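You operate a simulated robot arm through the tools that you are given. There is no shell and no other tool. Be economical: measure what you need, move in short steps, check, and stop when the job is done.

You run a simulated robot arm. Do the job below in one go: nothing can be reset, and whatever is moved stays where it is left.

## Task
Measure the three-dot round block in the dial gauge and sort it.
Fine: within the block limit card's figure, plus or minus, good tray; over it, rework tray. Lift the rod before the slide moves; slide back in, zero knob untouched.

Only the result counts: the job must be done as asked and must still hold three seconds after the hand-in. Knocking over, shifting, dropping, spilling or breaking anything else fails it.

## Robot
A 7-joint arm with a two-finger parallel gripper on a trunk, on a base that drives. Base frame: it is fixed to the floor where the robot stands at the start and does not move with it; the origin is under the middle of the robot, x ahead of it, y to its left, z up; the surface under the hand at the start is at about z = 0.76. Units: m, degrees, N and s.
With the tool pointing down near the work surface it reaches from about 0.1 to 0.94 m from the robot's upright axis, wherever it stands. Its first joint turns from -166.0 to 166.0 degrees. Places, roughly: block limit card [0.75, 1.25, 0.75]; dial gauge knob [0.7, 0.2, 1]; dial gauge rod [0.7, 0.2, 1]; dial gauge screen [0.8, 0.2, 1.1]; dial gauge slide [0.6, 0.2, 0.8]; inside of the rework tray [0.5, 0.9, 0.8]. Payload 1.57 kg.
Tool frame: the origin (TCP) lies between the finger pads and is the grasp point; the fingertips stand 0.03 m ahead of it; z points along the fingers, y is the line along which they close. The gripper opens to 0.11 m. The fingers are 0.024 m wide and 0.012 m thick; the gripper's body (0.048 by 0.112 m) begins 0.078 m behind the TCP.
Orientation is that of the tool frame in the base frame, as [roll, pitch, yaw] about the fixed x, y, z axes, in that order (R = Rz(yaw) Ry(pitch) Rx(roll)). With the fingers straight down and closing along the base's y, the tool's x points along the base's -x, its y along +y and its z along -z.

## Interface
- The arm moves only by the tool step_arm. Its argument "deltas" is text: rows parted by semicolons, each of 7 numbers parted by spaces: the opening, from 0 (shut) to 1 (fully open), then the shift along the base's x, y, z in m, then the turn, a rotation vector about the base's x, y, z in degrees. In form: claw tx ty tz ax ay az; .... A call has 1 to 12 rows; each row shifts and turns the commanded pose from where the row before left it. A row lasts 0.2 s, in which the tool goes at most 0.05 m and 8.6 degrees; a call with a longer step from one row to the next is refused whole, and so is a gripper value outside its range. Where a pose cannot be reached the arm comes as near as it can. A force on the tool above 70 N (or 10 N above the force at the start of the call, whichever is more), or a blocked arm, ends the call early, and 0.2 s more pass. The fingers move at their own pace (about 0.108 m/s each) and stop on an object; they squeeze with about 40 N. The grip force told is the motor's: it shows also when the fingers shut on nothing. Time passes only in rows, and 0.2 s behind the last, so rows that do not move let the fingers close. It gives the time, the measured TCP pose, the force on the tool (base axes), the opening and the grip force at its end, in the units of the frame above (readings bear some noise), with the torque about the TCP (base axes, N m) and any sound that the robot's microphone picked up.
- Cameras (640 x 400 px; columns grow to the right, rows downward): "scene" is now at [0.4715, 0.2129, 1.502]; the picture's right is [0.25, -0.97, 0.00], its down [-0.84, -0.21, -0.51] and it looks along [0.49, 0.13, -0.86] (base axes); focal length 232 px, centre (320, 200). "wrist" rides on the gripper at [0.07, 0.016, -0.141] in the tool frame; the picture's right is [-0.23, 0.97, 0.00], its down [-0.86, -0.20, -0.48] and it looks along [-0.47, -0.11, 0.88] (tool axes); focal length 222 px, centre (320, 200).
- capture(camera): a new picture of that camera. It takes no simulated time.
- lift_body(by): slides the trunk up (or, below 0, down) by that many m; the arm and the scene camera ride with it, the base frame stays. It gives what a move gives, with no picture.
- base_move(legs): drives the robot by 1 to 6 legs, each [ahead, left, turn to the left] in m, m and degrees, along the robot's own axes; the way and the turn of a leg run together, so that a leg with both is an arc; at most 1.5 m and 180 degrees a leg. The arm and the cameras ride along, it lands a little off, and it stops where it bumps. It gives what a move gives.
- turn_head(pan, tilt): turns the head with the scene camera to pan (to the left, within 103 degrees either way) and tilt (down, from -29 to 69), counted from straight ahead of the robot. It gives what a move gives.
- locate(camera, pixels): there is no depth. For up to 12 entries [column, row, z] of the newest picture of that camera ("zoom" is the newest enlarged one), the place [x, y] in the base frame at which the ray of that pixel passes the height z, good to about 0.002 m, but the place of the scene camera against the robot may be out by one fixed shift of up to 0.025 m in any direction. It takes no simulated time.
- enlarge(camera, box): a new picture of the part [left, top, right, bottom] of that camera's present view, enlarged. It takes no simulated time.
- job_done(): hands the job in; it is judged then, once.

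Keep the steps short. Do not move on a guess: measure, check each grasp and each placing, and mend mistakes. In all there are 80 turns and 52 pictures (those below and enlarged ones count). Leave the gripper open and the arm clear of the work at the hand-in unless told otherwise, and finish with a single line.

The tools are called after "Emit:" as a command line: name --argument value ..., lists and objects as JSON in quotes. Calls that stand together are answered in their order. step_arm: Moves the arm, as the interface text tells. Its arguments: {"type":"object","properties":{"deltas":{"type":"string"}},"required":["deltas"]} The other tools are called the same way: lift_body (by) slides the trunk up or down; base_move (legs) drives the base; turn_head (pan, tilt) turns the head that bears the scene camera; capture (camera) takes a picture; locate (camera, pixels) gives the place at which the rays of pixels pass given heights; enlarge (camera, box) takes an enlarged picture of a part of a camera's view; job_done () hands the job in.

At the start:

```text
time_s: 0.0
tcp_pos: [0.6855, 0.1102, 1.2835]
ee_rot: [-180.0, 0.0, -179.9]
wrist_force: [-0.6, 0.2, -0.1]
wrist_torque: [0.0, 0.02, 0.03]
opening: 0.11
finger_force: 0.0
trunk travel left (down, up): [-0.575, 0.035]
robot x, y, heading: [-0.0018, -0.0027, -0.0]
head pan, tilt: [14.4, 59.7]
```

scene: 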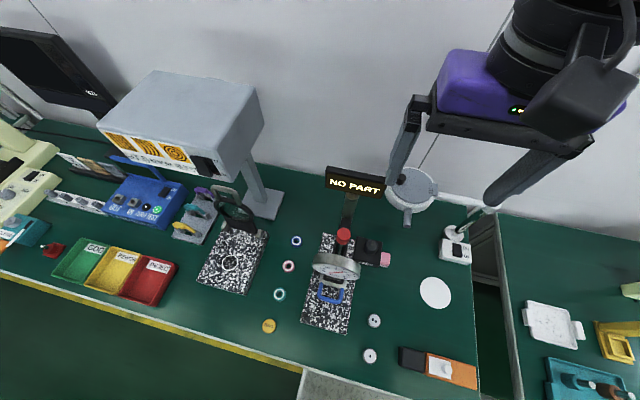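
wrist: 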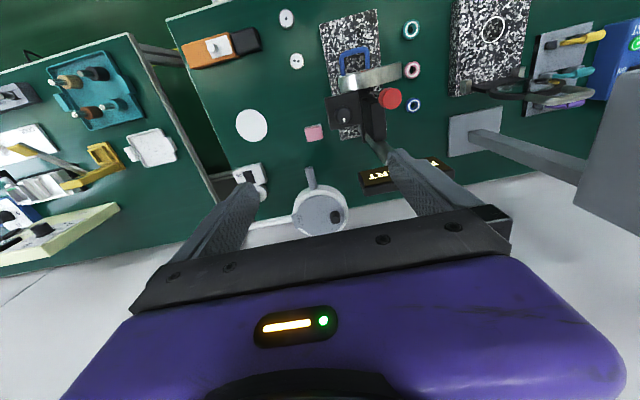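

I see the gauge near (335,270) and round blocks near (374,320), (370,355). Next I'll enlarge the gauge and the round parts.

Emit:
enlarge --camera "scene" --box '[250, 160, 410, 380]'

Emit:
enlarge --camera "wrist" --box '[270, 0, 440, 150]'

Emit:
enlarge --camera "scene" --box '[0, 130, 200, 310]'

```text
1.82 times, centred on (330, 270) of scene
```

zoom: 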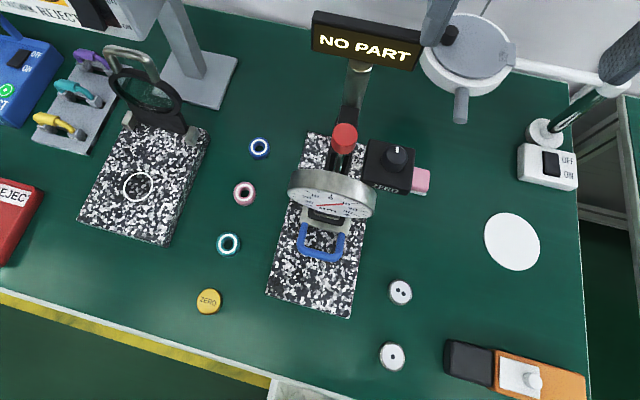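

```text
2.67 times, centred on (355, 75) of wrist
```

zoom: 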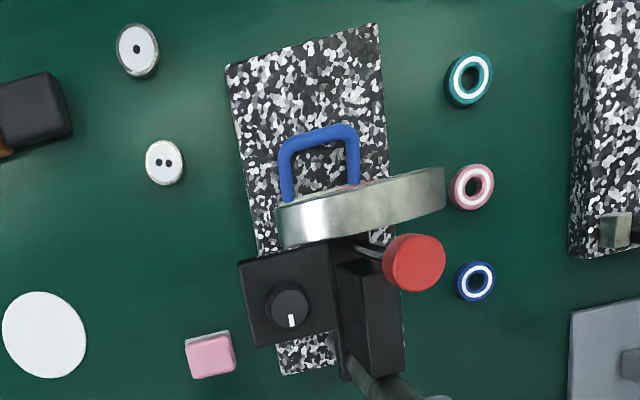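

```text
2.22 times, centred on (100, 220) of scene
```

zoom: 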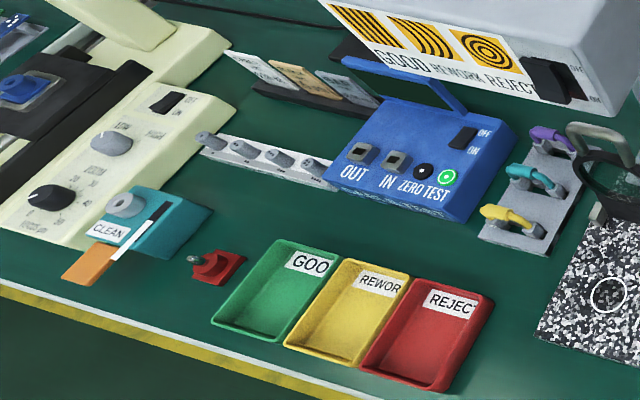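

Only one-dot and two-dot blocks are visible so far. I'll turn the head left to look at the cards and hunt for the third block.

Emit:
turn_head --pan 60 --tilt 40

Emit:
capture --camera "scene"

Emit:
turn_head --pan -25 --tilt 50

Emit:
capture --camera "scene"

```text
time_s: 1.1
tcp_pos: [0.6851, 0.1114, 1.2827]
ee_rot: [-180.0, 0.1, 180.0]
wrist_force: [-0.1, 1.2, -0.8]
wrist_torque: [0.0, -0.01, -0.02]
opening: 0.11
finger_force: 0.2
trunk travel left (down, up): [-0.575, 0.035]
robot x, y, heading: [0.0015, -0.0006, 0.2]
head pan, tilt: [60.0, 40.0]
```

```text
46 pictures are left
```

scene: 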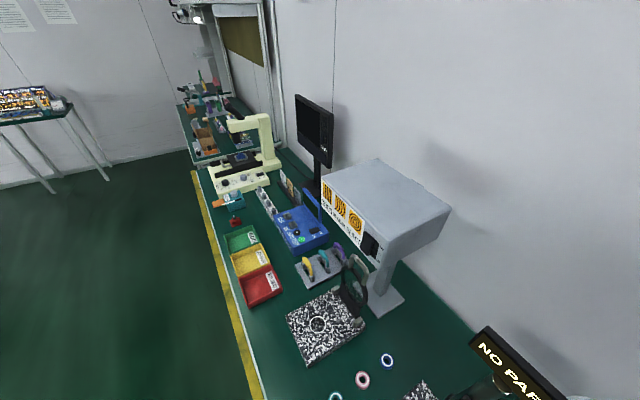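

```text
time_s: 2.7
tcp_pos: [0.6845, 0.1099, 1.2829]
ee_rot: [179.9, 0.1, -180.0]
wrist_force: [0.0, 0.1, 0.5]
wrist_torque: [0.0, 0.0, -0.02]
opening: 0.1098
finger_force: 0.1
trunk travel left (down, up): [-0.575, 0.035]
robot x, y, heading: [-0.0008, -0.0024, -0.1]
head pan, tilt: [-25.0, 50.0]
```

```text
45 pictures are left
```

scene: 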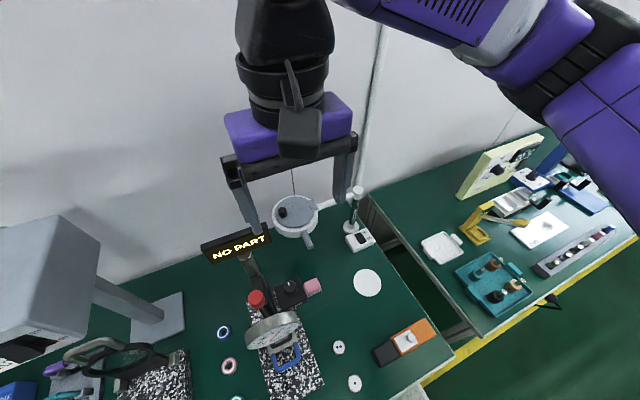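

The three-dot block isn't in sight yet. I'll look steeper straight ahead and to the left, near the table's front edge.

Emit:
turn_head --pan 0 --tilt 69

Emit:
capture --camera "scene"

Emit:
turn_head --pan 55 --tilt 55

Emit:
enlarge --camera "scene" --box '[160, 50, 480, 250]'

```text
time_s: 3.6
tcp_pos: [0.6854, 0.1104, 1.2827]
ee_rot: [179.9, 0.0, -180.0]
wrist_force: [0.1, 0.1, 0.0]
wrist_torque: [-0.01, -0.02, 0.0]
opening: 0.1102
finger_force: 0.0
trunk travel left (down, up): [-0.575, 0.035]
robot x, y, heading: [-0.0004, 0.0013, 0.1]
head pan, tilt: [0.0, 68.8]
```

```text
44 pictures are left
```

scene: 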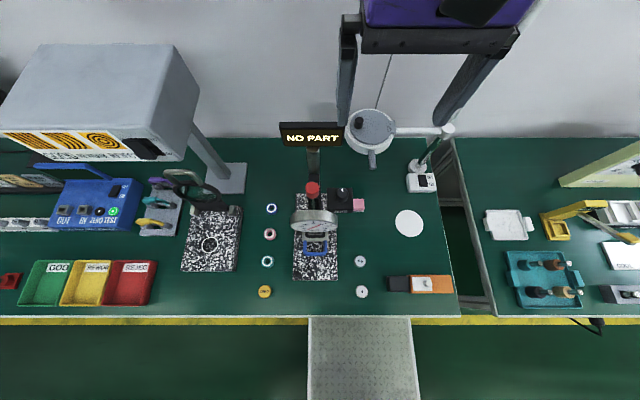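

```text
time_s: 4.8
tcp_pos: [0.684, 0.1112, 1.2838]
ee_rot: [-179.9, 0.1, 180.0]
wrist_force: [-0.4, -1.0, 0.2]
wrist_torque: [0.03, 0.0, -0.01]
opening: 0.11
finger_force: 0.0
trunk travel left (down, up): [-0.575, 0.035]
robot x, y, heading: [-0.0025, 0.0023, -0.1]
head pan, tilt: [55.0, 55.0]
```

```text
2.00 times, centred on (320, 150) of scene
```

zoom: 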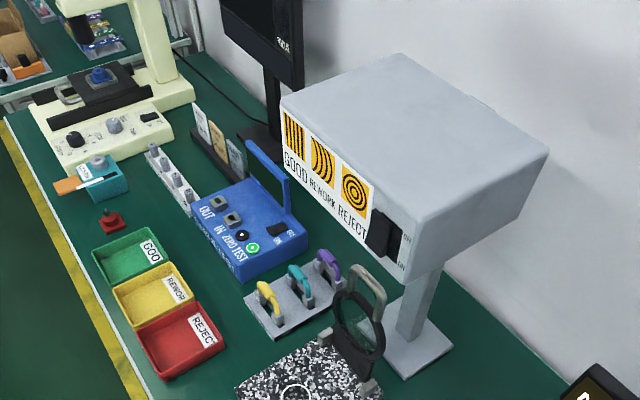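

Still no three-dot block. Before driving to the left (cards, trays), I'll pull the arm back to x≈0.4.

Emit:
step_arm --deltas "1 -0.045 0 0 0 0 0;1 -0.045 0 0 0 0 0;1 -0.045 0 0 0 0 0;1 -0.045 0 0 0 0 0;1 -0.045 0 0 0 0 0;1 -0.045 0 0 0 0 0"

Emit:
turn_head --pan 0 --tilt 60

Emit:
capture --camera "wrist"

Emit:
enlarge --camera "scene" --box '[240, 100, 440, 300]'

```text
time_s: 6.5
tcp_pos: [0.4854, 0.1344, 1.3227]
ee_rot: [-178.4, -1.6, 173.8]
wrist_force: [0.1, -0.6, 0.1]
wrist_torque: [0.02, 0.01, 0.01]
opening: 0.1102
finger_force: 0.0
out of reach, approached as far as the arm can: row 4, 5, 6
trunk travel left (down, up): [-0.575, 0.035]
robot x, y, heading: [-0.0009, 0.0021, 0.1]
head pan, tilt: [55.0, 55.0]
stopped in row 6: the arm was blocked; the commanded pose is now the measured one
```

```text
time_s: 7.7
tcp_pos: [0.485, 0.1317, 1.3217]
ee_rot: [-178.3, -1.3, 173.9]
wrist_force: [-0.8, 0.0, 0.4]
wrist_torque: [0.02, -0.02, -0.03]
opening: 0.1102
finger_force: 0.1
trunk travel left (down, up): [-0.575, 0.035]
robot x, y, heading: [0.0018, 0.0037, 0.1]
head pan, tilt: [0.0, 60.0]
```

```text
42 pictures are left
```

wrist: 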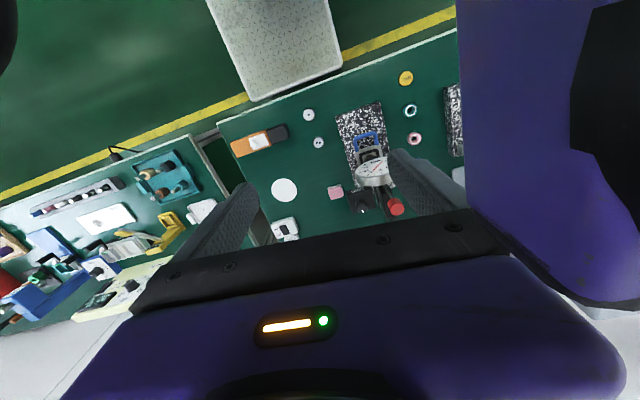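

```text
2.00 times, centred on (340, 200) of scene
```

zoom: 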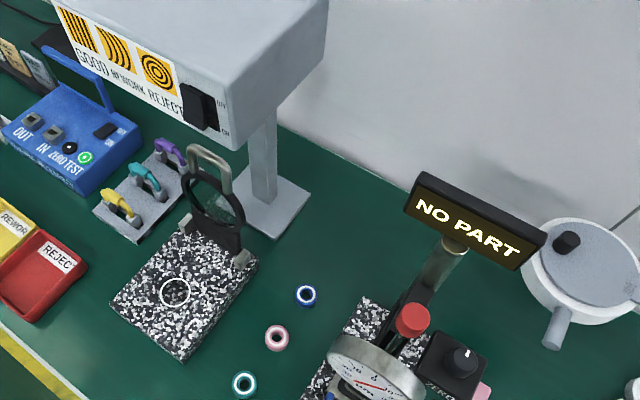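

The arm is folded at x≈0.485. I'll back off 0.25 m and drive left 0.9 m to view the cards and trays.

Emit:
base_move --legs '[[-0.25, 0, 0], [0, 0.95, 0]]'

Emit:
turn_head --pan 10 --tilt 40

Emit:
capture --camera "scene"

```text
time_s: 14.1
tcp_pos: [0.2311, 1.088, 1.3218]
ee_rot: [-178.5, -1.5, 173.9]
wrist_force: [0.4, -0.2, 0.1]
wrist_torque: [0.01, 0.03, -0.02]
opening: 0.1101
finger_force: 0.1
trunk travel left (down, up): [-0.575, 0.035]
robot x, y, heading: [-0.2563, 0.9508, 0.4]
head pan, tilt: [0.0, 60.0]
```

```text
time_s: 14.9
tcp_pos: [0.2351, 1.0888, 1.3268]
ee_rot: [-179.4, -1.5, 172.7]
wrist_force: [-0.2, 0.3, -1.1]
wrist_torque: [0.02, -0.02, -0.01]
opening: 0.1101
finger_force: 0.1
trunk travel left (down, up): [-0.575, 0.035]
robot x, y, heading: [-0.2543, 0.9514, 0.4]
head pan, tilt: [10.0, 40.0]
```

```text
40 pictures are left
```

scene: 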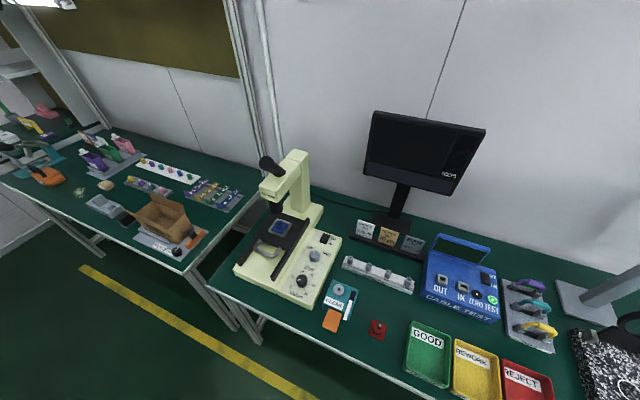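

The cards stand at about (366–414, 228–242). I'll enlarge them.

Emit:
enlarge --camera "scene" --box '[350, 210, 430, 260]'

Emit:
enlarge --camera "scene" --box '[60, 120, 260, 270]'

```text
8.00 times, centred on (390, 235) of scene
```

zoom: 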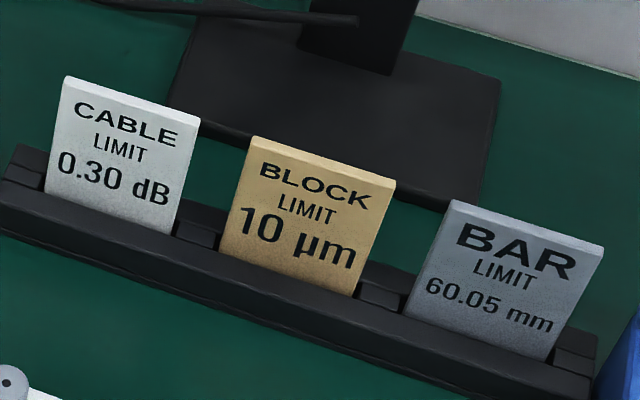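

```text
2.67 times, centred on (160, 195) of scene
```

zoom: 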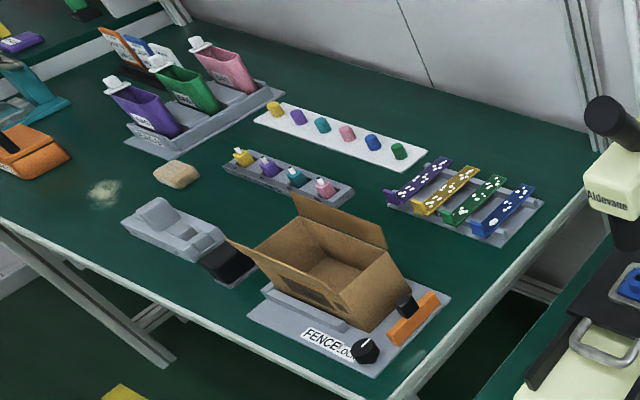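

Block limit: ±10 µm. The rack at (345–415, 255–290) holds round items with dots; I'll enlarge that.

Emit:
enlarge --camera "scene" --box '[335, 245, 425, 300]'

Emit:
enlarge --camera "scene" --box '[400, 260, 640, 400]'

```text
7.11 times, centred on (380, 272) of scene
```

zoom: 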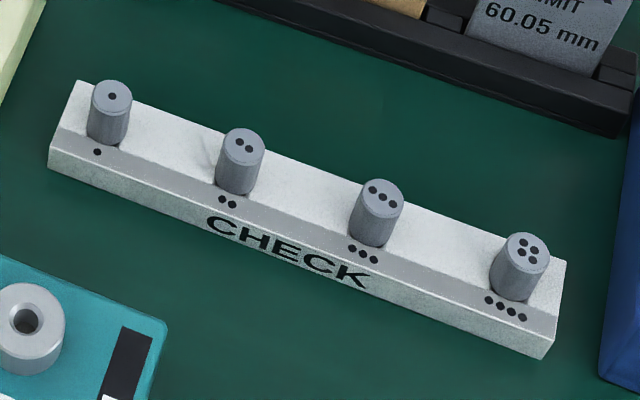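

```text
2.67 times, centred on (520, 330) of scene
```

zoom: 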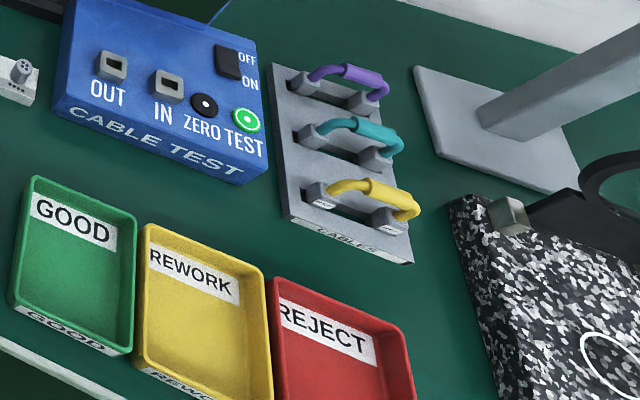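

CHECK rack pins aren't the blocks I saw at the gauge (white discs). I'll look right from here, towards behind the hood and gauge, for the third disc.

Emit:
turn_head --pan -35 --tilt 35

Emit:
capture --camera "scene"

```text
time_s: 16.0
tcp_pos: [0.2369, 1.0908, 1.3283]
ee_rot: [-179.5, -1.7, 172.4]
wrist_force: [1.1, -0.9, 0.2]
wrist_torque: [-0.03, -0.02, 0.01]
opening: 0.11
finger_force: 0.1
trunk travel left (down, up): [-0.575, 0.035]
robot x, y, heading: [-0.2557, 0.9538, 0.6]
head pan, tilt: [-35.0, 35.0]
```

```text
35 pictures are left
```

scene: 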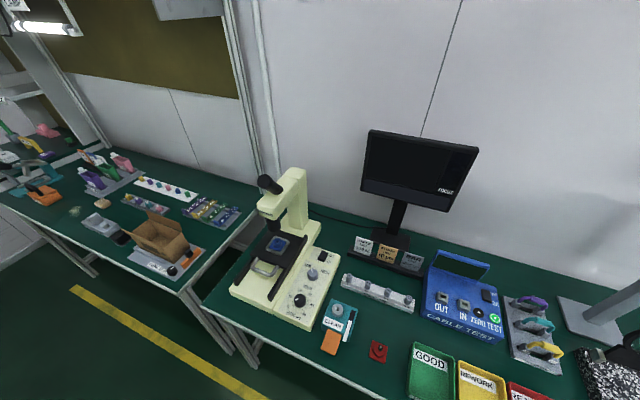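

The picture barely changed despite the pan, so the head may be lagging or blocked by the folded arm. I'll repeat the call.

Emit:
turn_head --pan -40 --tilt 35

Emit:
locate --camera "scene" --pixels '[[430, 370, 0.77], [485, 380, 0.77], [388, 253, 0.78], [510, 300, 0.77]]'

Emit:
capture --camera "wrist"

```text
time_s: 16.7
tcp_pos: [0.2363, 1.0913, 1.3274]
ee_rot: [-179.5, -1.7, 172.4]
wrist_force: [0.4, -0.4, 1.2]
wrist_torque: [0.0, -0.01, 0.02]
opening: 0.11
finger_force: 0.1
trunk travel left (down, up): [-0.575, 0.035]
robot x, y, heading: [-0.2552, 0.9547, 0.4]
head pan, tilt: [-40.0, 35.0]
```

```text
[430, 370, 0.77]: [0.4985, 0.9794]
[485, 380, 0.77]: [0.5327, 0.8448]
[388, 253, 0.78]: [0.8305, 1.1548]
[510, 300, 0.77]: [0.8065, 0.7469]
```

```text
34 pictures are left
```

wrist: 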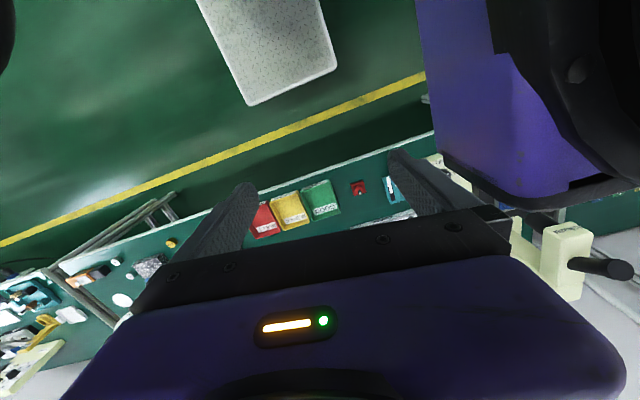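

The head looks blocked by the folded arm. I'll extend the arm forward 0.2 m (free air over the trays), then pan again.

Emit:
step_arm --deltas "1 0.04 0 0 0 0 0;1 0.04 0 0 0 0 0;1 0.04 0 0 0 0 0;1 0.04 0 0 0 0 0;1 0.04 0 0 0 0 0"

Emit:
turn_head --pan -40 --tilt 35

Emit:
capture --camera "scene"

```text
time_s: 17.9
tcp_pos: [0.4328, 1.091, 1.3229]
ee_rot: [-178.3, -1.5, 174.0]
wrist_force: [-0.3, 0.4, 0.5]
wrist_torque: [0.01, -0.04, 0.01]
opening: 0.11
finger_force: 0.1
trunk travel left (down, up): [-0.575, 0.035]
robot x, y, heading: [-0.2532, 0.9547, 0.4]
head pan, tilt: [-40.0, 35.0]
```

```text
time_s: 18.5
tcp_pos: [0.4311, 1.0918, 1.323]
ee_rot: [-178.5, -1.5, 173.8]
wrist_force: [-0.1, -0.4, -0.1]
wrist_torque: [0.03, -0.04, 0.0]
opening: 0.1102
finger_force: 0.1
trunk travel left (down, up): [-0.575, 0.035]
robot x, y, heading: [-0.2531, 0.9546, 0.2]
head pan, tilt: [-40.0, 35.0]
```

```text
33 pictures are left
```

scene: 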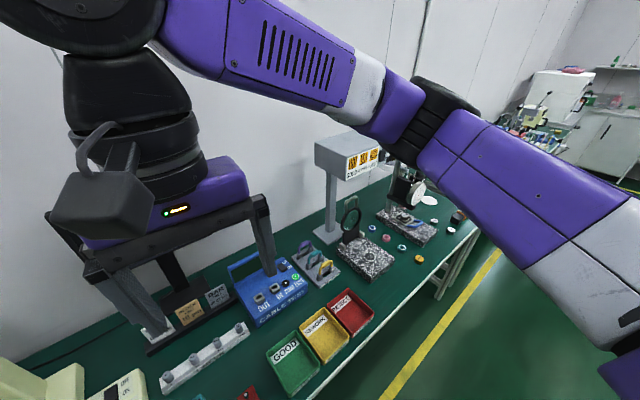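

The head pans now. I'll enlarge the gauge area seen from the left.

Emit:
enlarge --camera "scene" --box '[310, 150, 470, 290]'

```text
2.86 times, centred on (390, 220) of scene
```

zoom: 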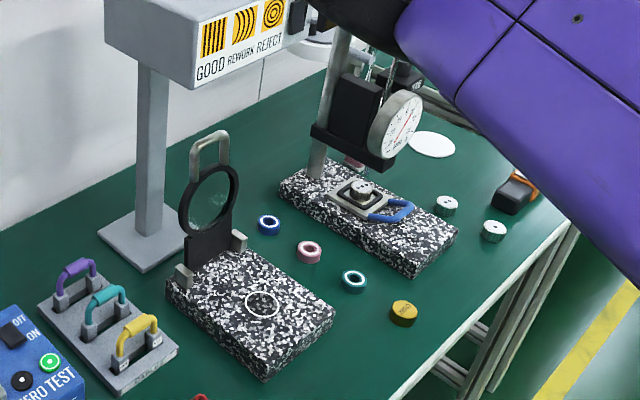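

A disc sits on the slide under the gauge at zoom (362,187). I'll enlarge more.

Emit:
enlarge --camera "scene" --box '[380, 165, 430, 235]'

```text
5.71 times, centred on (405, 200) of scene
```

zoom: 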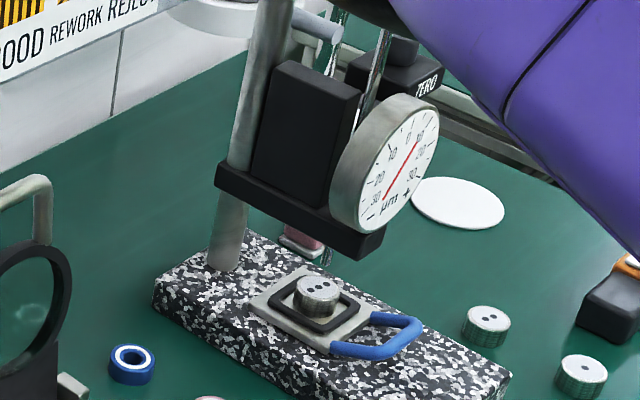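

The three-dot block already rests in the slide, which is pulled out from under the rod. I'll drive right to y≈0.5 where both gauge and trays are in reach, then look.

Emit:
base_move --legs '[[0, -0.45, 0]]'

Emit:
turn_head --pan -20 --tilt 45

Emit:
capture --camera "scene"

```text
time_s: 21.2
tcp_pos: [0.4362, 0.6412, 1.3232]
ee_rot: [-178.4, -1.4, 174.1]
wrist_force: [0.3, 0.2, -0.4]
wrist_torque: [0.0, -0.01, 0.0]
opening: 0.1098
finger_force: 0.0
trunk travel left (down, up): [-0.575, 0.035]
robot x, y, heading: [-0.2531, 0.5, 0.6]
head pan, tilt: [-40.0, 35.0]
```

```text
time_s: 22.1
tcp_pos: [0.4357, 0.6412, 1.323]
ee_rot: [-178.5, -1.6, 174.1]
wrist_force: [-0.2, 0.2, 0.0]
wrist_torque: [-0.01, -0.01, -0.02]
opening: 0.11
finger_force: 0.0
trunk travel left (down, up): [-0.575, 0.035]
robot x, y, heading: [-0.2465, 0.5026, 0.6]
head pan, tilt: [-20.0, 45.0]
```

```text
30 pictures are left
```

scene: 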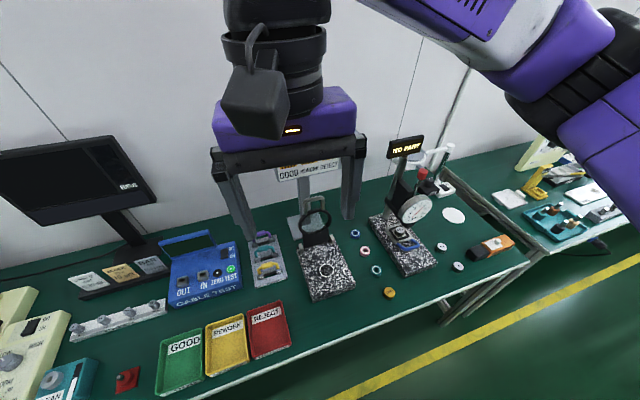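

Gauge at about (405,200). I'll enlarge to see rod, slide and dial.

Emit:
enlarge --camera "scene" --box '[350, 130, 450, 300]'

Emit:
locate --camera "scene" --pixels '[[204, 343, 0.77], [228, 341, 0.77], [251, 336, 0.77], [182, 358, 0.77], [389, 292, 0.77]]'

```text
2.35 times, centred on (400, 215) of scene
```

zoom: 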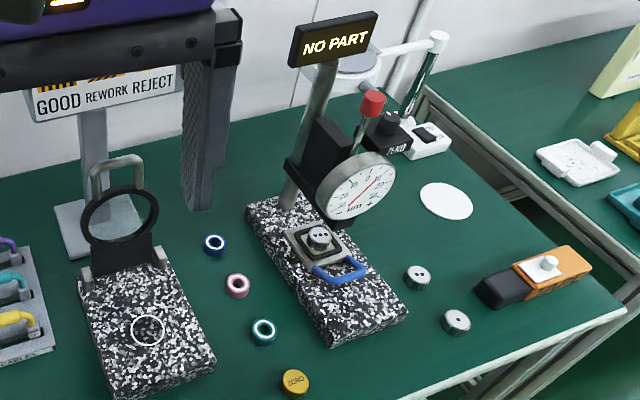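

```text
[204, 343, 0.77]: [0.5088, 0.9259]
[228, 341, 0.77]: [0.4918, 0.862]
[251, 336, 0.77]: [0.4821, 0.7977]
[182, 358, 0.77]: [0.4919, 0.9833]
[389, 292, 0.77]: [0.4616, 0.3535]
```

I need to see if the rod tip touches the block. I'll lower the trunk 0.3 m for a flatter view (tool ends at z≈1.02, above the empty table).

Emit:
lift_body --by -0.3

Emit:
turn_head --pan -22 --tilt 25

Emit:
enlarge --camera "scene" --box '[320, 120, 480, 280]'

```text
time_s: 25.1
tcp_pos: [0.4359, 0.641, 1.0235]
ee_rot: [-178.5, -1.5, 174.0]
wrist_force: [-0.3, -0.8, -0.3]
wrist_torque: [-0.01, 0.0, -0.01]
opening: 0.1103
finger_force: 0.1
trunk travel left (down, up): [-0.275, 0.335]
robot x, y, heading: [-0.2508, 0.5039, 0.5]
head pan, tilt: [-20.0, 45.0]
```

```text
time_s: 25.9
tcp_pos: [0.4359, 0.6421, 1.0237]
ee_rot: [-178.4, -1.5, 174.2]
wrist_force: [-0.9, 0.3, -0.4]
wrist_torque: [0.02, 0.03, 0.0]
opening: 0.11
finger_force: 0.0
trunk travel left (down, up): [-0.275, 0.335]
robot x, y, heading: [-0.2503, 0.5036, 0.5]
head pan, tilt: [-22.0, 25.0]
```

```text
2.50 times, centred on (400, 200) of scene
```

zoom: 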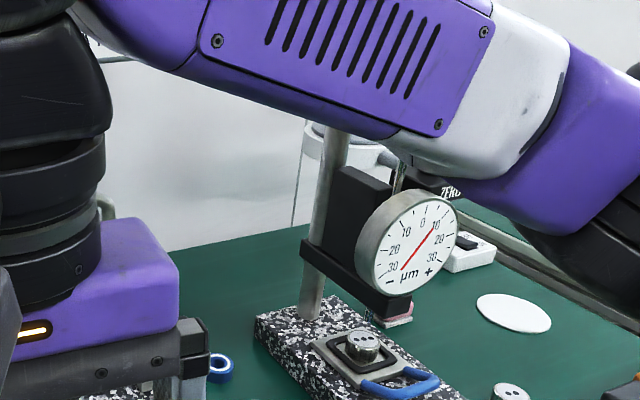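

The block lies on the slide; the needle now rests near +10 with no part, on a ±30 µm dial. I'll raise the trunk 0.25 m and swing the tool right over to y≈0.2, then drive forward for a close wrist view.

Emit:
lift_body --by 0.25

Emit:
step_arm --deltas "1 -0.01 -0.045 0 0 0 0;1 -0.01 -0.045 0 0 0 0;1 -0.01 -0.045 0 0 0 0;1 -0.01 -0.045 0 0 0 0;1 -0.01 -0.045 0 0 0 0;1 -0.01 -0.045 0 0 0 0;1 -0.01 -0.045 0 0 0 0;1 -0.01 -0.045 0 0 0 0;1 -0.01 -0.045 0 0 0 0;1 0 0 0 -1.5 1.5 6"

Emit:
base_move --legs '[[0.18, 0, 0]]'

Emit:
capture --camera "wrist"

```text
time_s: 28.5
tcp_pos: [0.435, 0.6423, 1.2725]
ee_rot: [-178.6, -1.5, 174.0]
wrist_force: [-0.6, 0.3, 0.1]
wrist_torque: [0.01, -0.01, 0.0]
opening: 0.1098
finger_force: 0.2
trunk travel left (down, up): [-0.525, 0.085]
robot x, y, heading: [-0.2476, 0.5009, 0.7]
head pan, tilt: [-22.0, 25.0]
```

```text
time_s: 30.7
tcp_pos: [0.3442, 0.2345, 1.2722]
ee_rot: [-177.0, -2.9, 180.0]
wrist_force: [0.3, -0.2, 0.3]
wrist_torque: [0.0, -0.03, -0.01]
opening: 0.1099
finger_force: 0.1
trunk travel left (down, up): [-0.525, 0.085]
robot x, y, heading: [-0.2491, 0.5055, 0.6]
head pan, tilt: [-22.0, 25.0]
```

```text
time_s: 32.2
tcp_pos: [0.5239, 0.2367, 1.2709]
ee_rot: [-176.9, -2.8, -180.0]
wrist_force: [0.4, -0.8, 0.1]
wrist_torque: [0.01, 0.02, 0.01]
opening: 0.1099
finger_force: 0.0
trunk travel left (down, up): [-0.525, 0.085]
robot x, y, heading: [-0.0714, 0.5046, 0.5]
head pan, tilt: [-22.0, 25.0]
```

```text
27 pictures are left
```

wrist: 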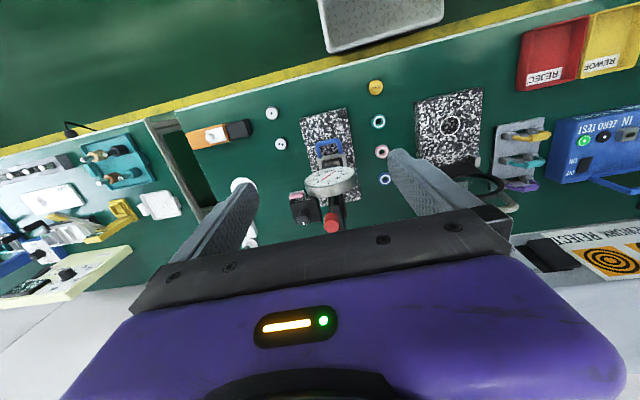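

The tilt got slightly worse; I'll correct it to straight down and enlarge the wrist view of the gauge.

Emit:
step_arm --deltas "1 0 0 0 3.1 -2.8 0;1 0 0 0 0 0 0"

Emit:
enlarge --camera "wrist" --box '[250, 80, 410, 240]'

Emit:
turn_head --pan -40 --tilt 48

Emit:
capture --camera "scene"

```text
time_s: 32.8
tcp_pos: [0.5242, 0.2362, 1.273]
ee_rot: [-180.0, -0.1, -179.9]
wrist_force: [0.5, 0.6, -0.8]
wrist_torque: [0.03, 0.01, -0.02]
opening: 0.1102
finger_force: 0.1
trunk travel left (down, up): [-0.525, 0.085]
robot x, y, heading: [-0.072, 0.5071, 0.7]
head pan, tilt: [-22.0, 25.0]
```

```text
2.50 times, centred on (330, 160) of wrist
```

zoom: 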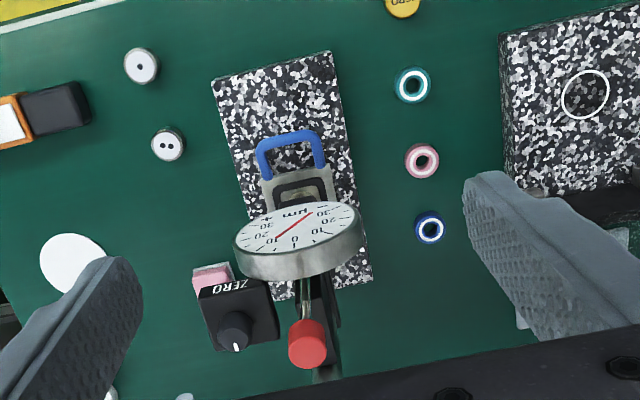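

```text
time_s: 33.6
tcp_pos: [0.5233, 0.2373, 1.2714]
ee_rot: [179.9, -0.1, -179.9]
wrist_force: [-0.6, 0.5, -0.1]
wrist_torque: [0.03, -0.02, 0.0]
opening: 0.1103
finger_force: 0.1
trunk travel left (down, up): [-0.525, 0.085]
robot x, y, heading: [-0.0731, 0.5044, 0.3]
head pan, tilt: [-40.0, 48.0]
```

```text
25 pictures are left
```

scene: 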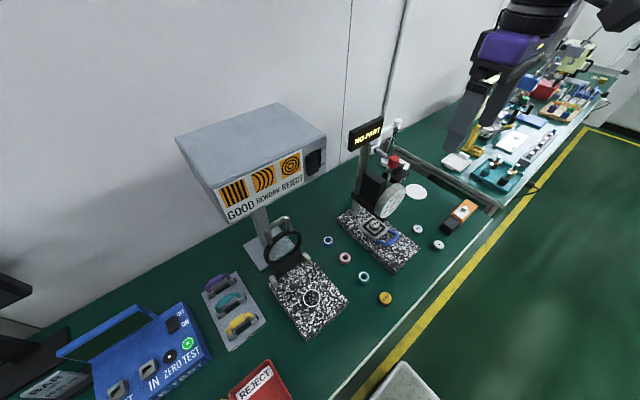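

I'll triangulate key features with both cameras: red knob, handle, and granite corners at several heights.

Emit:
locate --camera "zoom" --pixels '[[307, 335, 1.0], [307, 335, 1.1], [290, 137, 0.8], [290, 137, 0.84], [256, 170, 0.8], [327, 163, 0.8], [213, 82, 0.8], [330, 52, 0.8], [372, 278, 0.8], [142, 66, 0.78], [168, 143, 0.78], [298, 230, 0.95]]'

Emit:
enlarge --camera "scene" --box '[330, 110, 450, 280]'

```text
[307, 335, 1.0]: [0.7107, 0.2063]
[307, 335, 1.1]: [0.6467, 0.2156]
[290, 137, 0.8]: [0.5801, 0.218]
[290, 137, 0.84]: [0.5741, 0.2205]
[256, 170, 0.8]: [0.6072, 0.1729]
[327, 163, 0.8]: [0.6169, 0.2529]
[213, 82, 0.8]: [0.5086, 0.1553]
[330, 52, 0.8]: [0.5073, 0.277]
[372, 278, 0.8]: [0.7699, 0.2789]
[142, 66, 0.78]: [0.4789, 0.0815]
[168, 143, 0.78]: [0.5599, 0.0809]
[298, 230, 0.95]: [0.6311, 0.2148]
```

```text
2.35 times, centred on (390, 195) of scene
```

zoom: 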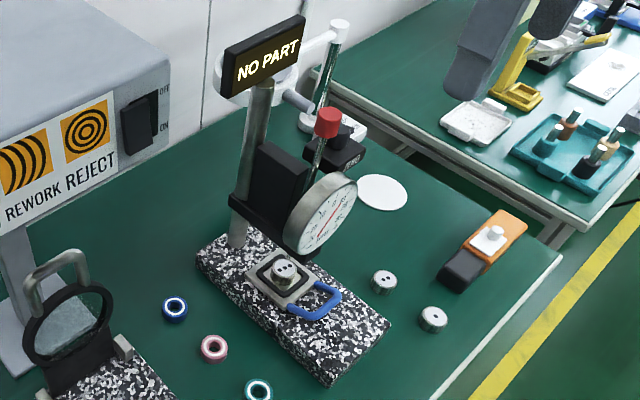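

Emit:
locate --camera "zoom" --pixels '[[328, 118, 1.0], [328, 118, 1.05], [328, 118, 1.1], [285, 266, 0.84], [285, 266, 0.82], [331, 378, 0.8], [390, 320, 0.8], [334, 300, 0.82], [383, 276, 0.78], [433, 313, 0.78], [240, 235, 0.8], [305, 225, 0.95]]'

```text
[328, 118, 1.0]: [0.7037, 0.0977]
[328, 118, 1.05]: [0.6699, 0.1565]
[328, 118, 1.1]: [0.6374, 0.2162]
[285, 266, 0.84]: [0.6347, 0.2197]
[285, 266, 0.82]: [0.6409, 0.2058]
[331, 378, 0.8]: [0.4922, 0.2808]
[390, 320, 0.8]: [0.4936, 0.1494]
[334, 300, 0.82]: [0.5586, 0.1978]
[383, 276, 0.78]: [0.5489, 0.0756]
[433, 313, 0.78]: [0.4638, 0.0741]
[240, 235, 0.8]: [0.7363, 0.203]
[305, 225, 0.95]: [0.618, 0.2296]
```

Triangulated (scene shift ≈ +0.013, +0.006): rod knob ≈ (0.65, 0.215, 1.095); block ≈ (0.652, 0.214, 0.826). So the block is right under the rod and the slide is already in. I need to see the gap under the rod: arm aside to the left, trunk down 0.4 m for a flat view.

Emit:
step_arm --deltas "1 -0.01 0.045 0 0 0 0;1 -0.01 0.045 0 0 0 0;1 -0.01 0.045 0 0 0 0;1 -0.01 0.045 0 0 0 0;1 -0.01 0.045 0 0 0 0;1 -0.01 0.045 0 0 0 0;1 -0.01 0.045 0 0 0 0;1 -0.01 0.045 0 0 0 0;1 0 0.045 0 0 0 0;1 0 0.045 0 0 0 0"

Emit:
lift_body --by -0.38

Emit:
turn_head --pan -24 --tilt 12

Emit:
enlarge --camera "scene" --box '[240, 120, 400, 280]'

```text
time_s: 36.0
tcp_pos: [0.4788, 0.6569, 1.273]
ee_rot: [-179.5, -1.4, 170.4]
wrist_force: [-0.2, -0.8, -1.1]
wrist_torque: [0.0, 0.01, -0.02]
opening: 0.11
finger_force: 0.0
out of reach, approached as far as the arm can: row 6, 7
trunk travel left (down, up): [-0.525, 0.085]
robot x, y, heading: [-0.0718, 0.506, 0.8]
head pan, tilt: [-40.0, 48.0]
stopped in row 10: the arm was blocked; the commanded pose is now the measured one
```

```text
time_s: 39.7
tcp_pos: [0.4783, 0.6571, 0.893]
ee_rot: [-179.6, -1.3, 170.4]
wrist_force: [1.0, -0.1, 0.3]
wrist_torque: [0.05, -0.02, 0.01]
opening: 0.11
finger_force: 0.0
trunk travel left (down, up): [-0.145, 0.465]
robot x, y, heading: [-0.0694, 0.5062, 0.5]
head pan, tilt: [-40.0, 48.0]
```

```text
time_s: 40.7
tcp_pos: [0.4771, 0.6579, 0.8939]
ee_rot: [-179.6, -1.2, 171.0]
wrist_force: [0.8, 0.2, 0.1]
wrist_torque: [0.02, -0.01, 0.0]
opening: 0.11
finger_force: 0.1
trunk travel left (down, up): [-0.145, 0.465]
robot x, y, heading: [-0.0743, 0.5059, 0.6]
head pan, tilt: [-24.0, 12.0]
```

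```text
2.50 times, centred on (320, 200) of scene
```

zoom: 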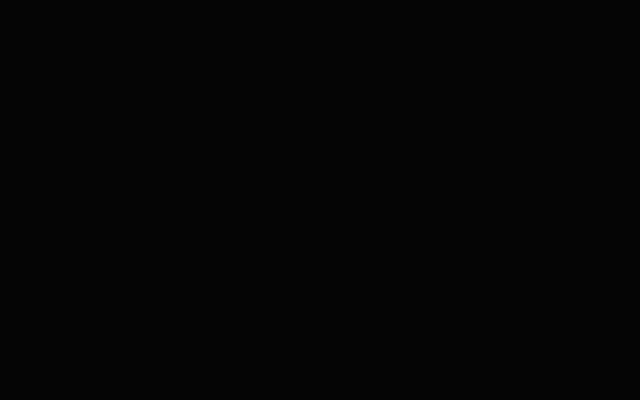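

The camera is inside the folded arm. I'll move the arm further left (over the trays at z≈0.93) and retake.

Emit:
step_arm --deltas "1 0 0.01 0.03 0 0 0;1 0 0.045 0 0 0 0;1 0 0.045 0 0 0 0;1 0 0.045 0 0 0 0;1 0 0.045 0 0 0 0;1 0 0.045 0 0 0 0;1 0 0.045 0 0 0 0;1 0 0.045 0 0 0 0;1 0 0 0 0 0 0"

Emit:
capture --camera "scene"

```text
time_s: 42.7
tcp_pos: [0.4774, 0.9849, 0.9258]
ee_rot: [-179.6, -1.1, 170.8]
wrist_force: [0.9, 0.3, 0.1]
wrist_torque: [-0.02, -0.03, 0.02]
opening: 0.1099
finger_force: 0.1
trunk travel left (down, up): [-0.145, 0.465]
robot x, y, heading: [-0.0695, 0.5082, 0.5]
head pan, tilt: [-24.0, 12.0]
```

```text
22 pictures are left
```

scene: 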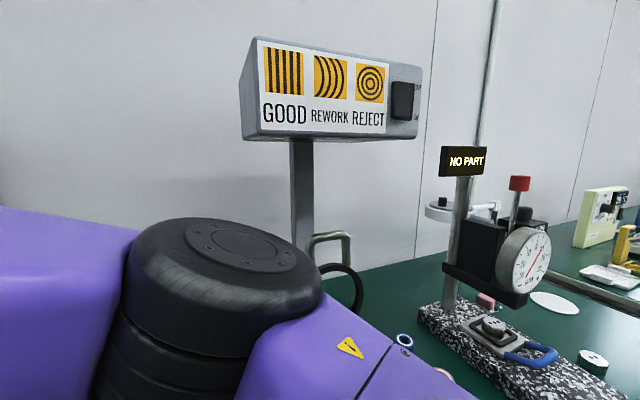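

Good low view. I'll enlarge the gauge.

Emit:
enlarge --camera "scene" --box '[420, 160, 570, 380]'

Emit:
locate --camera "scene" --pixels '[[519, 184, 1.05], [519, 184, 1.0], [519, 184, 1.08], [494, 325, 0.82], [494, 325, 0.84]]'

```text
1.82 times, centred on (495, 270) of scene
```

zoom: 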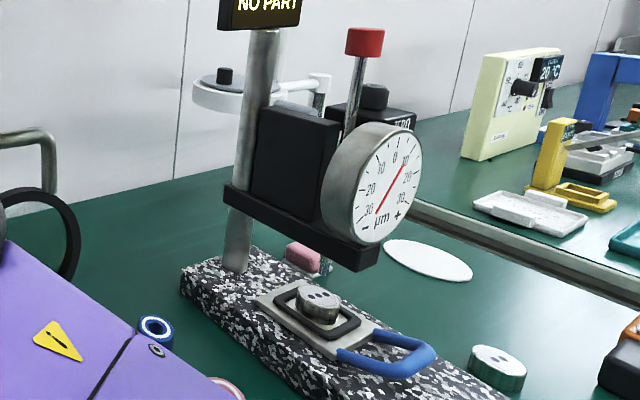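

```text
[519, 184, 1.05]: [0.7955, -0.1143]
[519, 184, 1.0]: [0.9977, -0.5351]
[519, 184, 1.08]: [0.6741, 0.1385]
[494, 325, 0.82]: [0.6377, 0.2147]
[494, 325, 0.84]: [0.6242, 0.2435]
```

The rod tip sits ~1.5 cm above the block: the rod is parked up, so no part is sensed. I'll raise the trunk 0.38 m and bring the arm over to the red knob along x≈0.55 (clear of the hood at x≥0.7).

Emit:
lift_body --by 0.38

Emit:
step_arm --deltas "1 0.02 -0.045 0 0 0 2;1 0.02 -0.045 0 0 0 2;1 0.02 -0.045 0 0 0 2;1 0.01 -0.045 0 0 0 2;1 0 -0.045 0 0 -1.1 1;1 0 -0.047 0 0 0 0;1 0 -0.047 0 0 0 0;1 0 -0.047 0 0 0 0;1 0 -0.047 0 0 0 0;1 0 -0.047 0 0 0 0;1 0 -0.047 0 0 0 0;1 0 -0.047 0 0 0 0"

Emit:
step_arm --deltas "1 0 -0.047 0 0 0 0;1 0 -0.047 0 0 0 0;1 0 -0.047 0 0 0 0;1 0 -0.047 0 0 0 0;1 0 0 0 0 0 0"

Emit:
enlarge --camera "wrist" --box '[240, 80, 420, 260]'

```text
time_s: 46.4
tcp_pos: [0.4765, 0.9841, 1.3063]
ee_rot: [-179.7, -1.4, 170.8]
wrist_force: [-1.0, 0.1, -0.9]
wrist_torque: [0.02, -0.04, -0.02]
opening: 0.1098
finger_force: 0.1
trunk travel left (down, up): [-0.525, 0.085]
robot x, y, heading: [-0.0699, 0.5023, 0.7]
head pan, tilt: [-24.0, 12.0]
```

```text
time_s: 49.0
tcp_pos: [0.5484, 0.4317, 1.3069]
ee_rot: [-179.7, -0.2, 179.9]
wrist_force: [-0.2, 0.3, 0.2]
wrist_torque: [-0.02, -0.01, -0.01]
opening: 0.1101
finger_force: 0.1
trunk travel left (down, up): [-0.525, 0.085]
robot x, y, heading: [-0.0707, 0.502, 0.5]
head pan, tilt: [-24.0, 12.0]
```

```text
time_s: 50.2
tcp_pos: [0.5467, 0.2432, 1.3051]
ee_rot: [-179.7, -0.2, 179.9]
wrist_force: [0.6, 0.8, -0.3]
wrist_torque: [0.01, -0.04, -0.05]
opening: 0.1101
finger_force: 0.0
trunk travel left (down, up): [-0.525, 0.085]
robot x, y, heading: [-0.0739, 0.506, 0.5]
head pan, tilt: [-24.0, 12.0]
```

```text
2.22 times, centred on (330, 170) of wrist
```

zoom: 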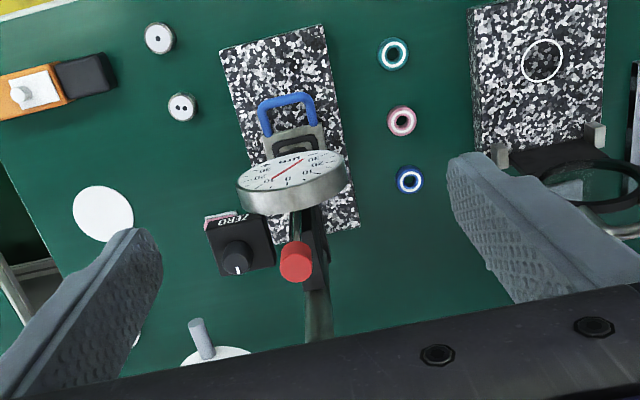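

Knob top at zoom (294,264). I'll locate it at z 1.08–1.10.

Emit:
locate --camera "zoom" --pixels '[[295, 258, 1.08], [295, 265, 1.1], [295, 258, 1.06], [280, 262, 1.09], [312, 262, 1.09]]'

```text
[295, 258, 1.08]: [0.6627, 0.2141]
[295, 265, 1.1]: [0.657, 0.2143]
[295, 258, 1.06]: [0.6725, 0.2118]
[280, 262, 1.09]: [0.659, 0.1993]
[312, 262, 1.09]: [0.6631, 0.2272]
```

Knob ≈ (0.658, 0.214, ~1.09). I'll move above it to (0.66, 0.214, 1.17) and check in the wrist view, where the grasp point is at pixel (320,194).

Emit:
step_arm --deltas "1 0.038 -0.01 0 0 0 0;1 0.038 -0.01 0 0 0 0;1 0.037 -0.009 0 0 0 0;1 0 0 -0.045 0 0 0;1 0 0 -0.045 0 0 0;1 0 0 -0.045 0 0 0;1 0 0 0 0 0 0"

Emit:
capture --camera "wrist"

```text
time_s: 51.8
tcp_pos: [0.6609, 0.2121, 1.1709]
ee_rot: [-179.7, -0.1, 180.0]
wrist_force: [-0.2, -0.4, -0.2]
wrist_torque: [-0.02, 0.0, 0.02]
opening: 0.11
finger_force: 0.1
trunk travel left (down, up): [-0.525, 0.085]
robot x, y, heading: [-0.0697, 0.5068, 0.5]
head pan, tilt: [-24.0, 12.0]
```

```text
19 pictures are left
```

wrist: 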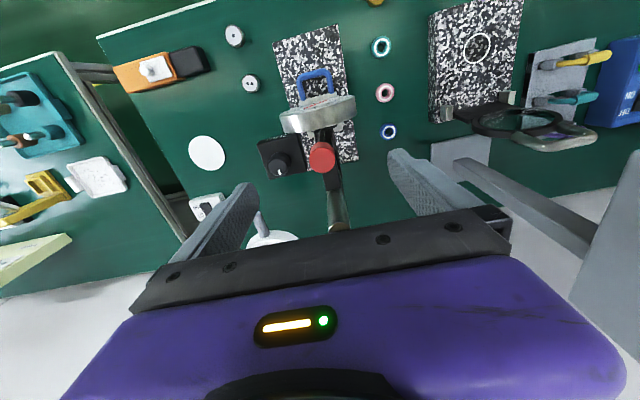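

Knob top face at about (321,160). I'll locate it.

Emit:
locate --camera "wrist" --pixels '[[321, 161, 1.1], [321, 161, 1.08], [321, 161, 1.06], [338, 228, 1.1], [338, 228, 1.15]]'

```text
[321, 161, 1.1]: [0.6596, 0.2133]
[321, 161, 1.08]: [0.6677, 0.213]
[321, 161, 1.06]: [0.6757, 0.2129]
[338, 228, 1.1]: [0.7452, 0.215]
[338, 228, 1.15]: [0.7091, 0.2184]
```

Knob top is at z≈1.10, (0.659, 0.213). I'll narrow the claw to 0.06 m, descend to z≈1.09, and close.

Emit:
step_arm --deltas "0.55 -0.002 0.001 0 0 0 0;0.55 0 0 0 0 0 0;0.55 0 0 -0.03 0 0 0;0.55 0 0 -0.03 0 0 0;0.55 0 0 -0.02 0 0 0;0.55 0 0 0 0 0 0"

Emit:
step_arm --deltas "0.15 0 0 0 0 0 0;0.15 0 0 0 0 0 0;0.15 0 0 0 0 0 0;0.15 0 0 0 0 0 0"

Emit:
capture --camera "wrist"

```text
time_s: 53.2
tcp_pos: [0.6581, 0.2135, 1.0906]
ee_rot: [-179.7, -0.2, 179.9]
wrist_force: [0.4, -0.3, -0.5]
wrist_torque: [0.0, -0.01, 0.02]
opening: 0.0603
finger_force: 0.0
trunk travel left (down, up): [-0.525, 0.085]
robot x, y, heading: [-0.0701, 0.5046, 0.3]
head pan, tilt: [-24.0, 12.0]
```

```text
time_s: 54.2
tcp_pos: [0.6589, 0.2148, 1.091]
ee_rot: [-179.7, -0.2, 180.0]
wrist_force: [-2.3, 17.7, -1.1]
wrist_torque: [0.41, 0.18, 0.08]
opening: 0.0253
finger_force: 36.6
trunk travel left (down, up): [-0.525, 0.085]
robot x, y, heading: [-0.0715, 0.5048, 0.6]
head pan, tilt: [-24.0, 12.0]
```

```text
18 pictures are left
```

wrist: 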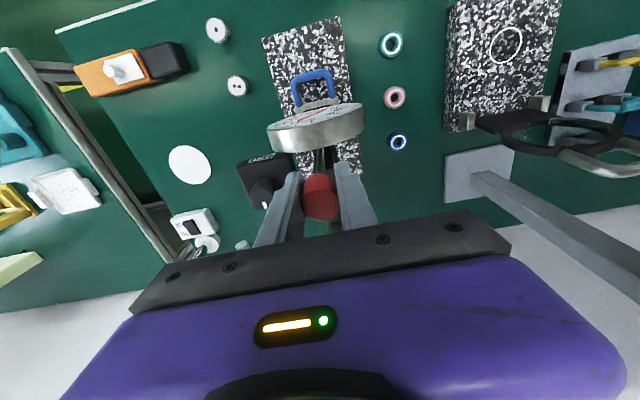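

Knob gripped (25 mm) with 17.7 N sideways; I'll shift to relieve by +3 mm in y, then lower in small steps.

Emit:
step_arm --deltas "0.15 0 0.003 0 0 0 0;0.15 0 0 0 0 0 0"

Emit:
step_arm --deltas "0.15 0 0 -0.003 0 0 0;0.15 0 0 -0.003 0 0 0;0.15 0 0 0 0 0 0"

```text
time_s: 54.8
tcp_pos: [0.6587, 0.2134, 1.0917]
ee_rot: [-179.6, -0.1, 179.7]
wrist_force: [2.4, 1.6, -1.2]
wrist_torque: [0.32, 0.31, -0.05]
opening: 0.0253
finger_force: 36.5
trunk travel left (down, up): [-0.525, 0.085]
robot x, y, heading: [-0.0696, 0.5063, 0.6]
head pan, tilt: [-24.0, 12.0]
```

```text
time_s: 55.6
tcp_pos: [0.6583, 0.2144, 1.0852]
ee_rot: [-179.6, -0.1, 179.7]
wrist_force: [0.8, -14.1, 1.7]
wrist_torque: [0.33, -0.53, -0.07]
opening: 0.0251
finger_force: 36.6
trunk travel left (down, up): [-0.525, 0.085]
robot x, y, heading: [-0.0688, 0.5083, 0.5]
head pan, tilt: [-24.0, 12.0]
```

The rod follows down freely (−6.5 mm, Fz small). I'll continue in small steps, watching the force.

Emit:
step_arm --deltas "0.15 0 -0.001 -0.003 0 0 0;0.15 0 0 -0.003 0 0 0;0.15 0 0 0 0 0 0"

Emit:
step_arm --deltas "0.15 0 0 -0.002 0 0 0;0.15 0 0 -0.002 0 0 0;0.15 0 0 0 0 0 0"

Emit:
turn_head --pan -5 --tilt 55

Emit:
capture --camera "scene"

```text
time_s: 56.4
tcp_pos: [0.6572, 0.2146, 1.0774]
ee_rot: [-179.6, -0.2, 179.8]
wrist_force: [-2.8, -18.9, -2.1]
wrist_torque: [0.42, -0.59, -0.03]
opening: 0.0255
finger_force: 36.5
trunk travel left (down, up): [-0.525, 0.085]
robot x, y, heading: [-0.0697, 0.5039, 0.8]
head pan, tilt: [-24.0, 12.0]
```

```text
time_s: 57.2
tcp_pos: [0.6581, 0.2147, 1.0748]
ee_rot: [-179.8, -0.1, 179.9]
wrist_force: [-7.8, -22.6, -1.9]
wrist_torque: [0.39, 0.01, -0.03]
opening: 0.0255
finger_force: 37.0
trunk travel left (down, up): [-0.525, 0.085]
robot x, y, heading: [-0.0723, 0.5056, 0.5]
head pan, tilt: [-24.0, 12.0]
```

```text
time_s: 58.3
tcp_pos: [0.6567, 0.214, 1.0741]
ee_rot: [-179.6, -0.2, 179.9]
wrist_force: [-11.8, -26.3, -2.1]
wrist_torque: [0.45, 0.35, -0.08]
opening: 0.0254
finger_force: 36.8
trunk travel left (down, up): [-0.525, 0.085]
robot x, y, heading: [-0.0712, 0.5052, 0.2]
head pan, tilt: [-5.0, 55.0]
```

```text
17 pictures are left
```

scene: 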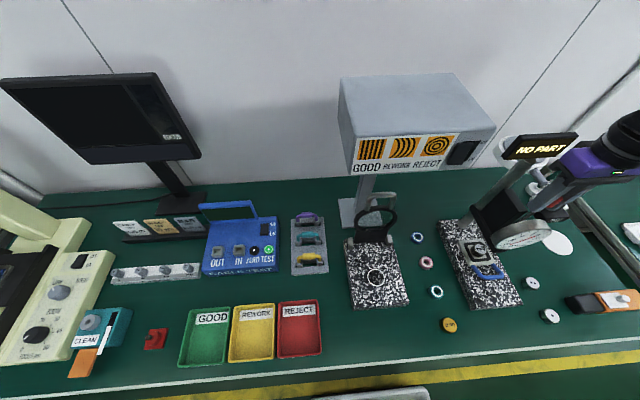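

Still "NO PART"; side force has grown to −26 N in y, so I'll ease −3 mm y and −1 mm x, and continue lowering.

Emit:
step_arm --deltas "0.15 -0.001 -0.002 0 0 0 0;0.15 0 -0.001 -0.002 0 0 0;0.15 0 0 0 0 0 0"

Emit:
step_arm --deltas "0.15 0 0 -0.002 0 0 0;0.15 0 0 -0.002 0 0 0;0.15 0 0 0 0 0 0"

Emit:
enlarge --camera "scene" --box '[440, 120, 600, 300]'

```text
time_s: 59.1
tcp_pos: [0.6578, 0.2143, 1.0734]
ee_rot: [-179.9, -0.2, 179.9]
wrist_force: [-6.6, -4.8, -2.1]
wrist_torque: [0.37, -0.09, 0.04]
opening: 0.0253
finger_force: 36.7
trunk travel left (down, up): [-0.525, 0.085]
robot x, y, heading: [-0.0708, 0.5038, 0.6]
head pan, tilt: [-5.0, 55.0]
```

```text
time_s: 59.9
tcp_pos: [0.6588, 0.2149, 1.0691]
ee_rot: [-179.8, -0.3, -179.9]
wrist_force: [-8.3, 11.9, -2.4]
wrist_torque: [0.39, -0.53, 0.07]
opening: 0.0252
finger_force: 36.8
trunk travel left (down, up): [-0.525, 0.085]
robot x, y, heading: [-0.0691, 0.5026, 0.5]
head pan, tilt: [-5.0, 55.0]
```

```text
2.22 times, centred on (520, 210) of scene
```

zoom: 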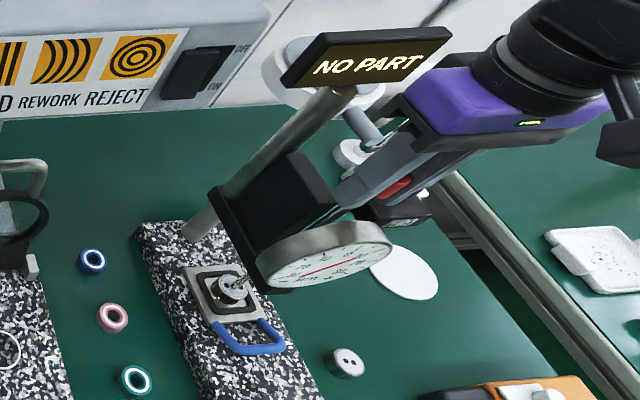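

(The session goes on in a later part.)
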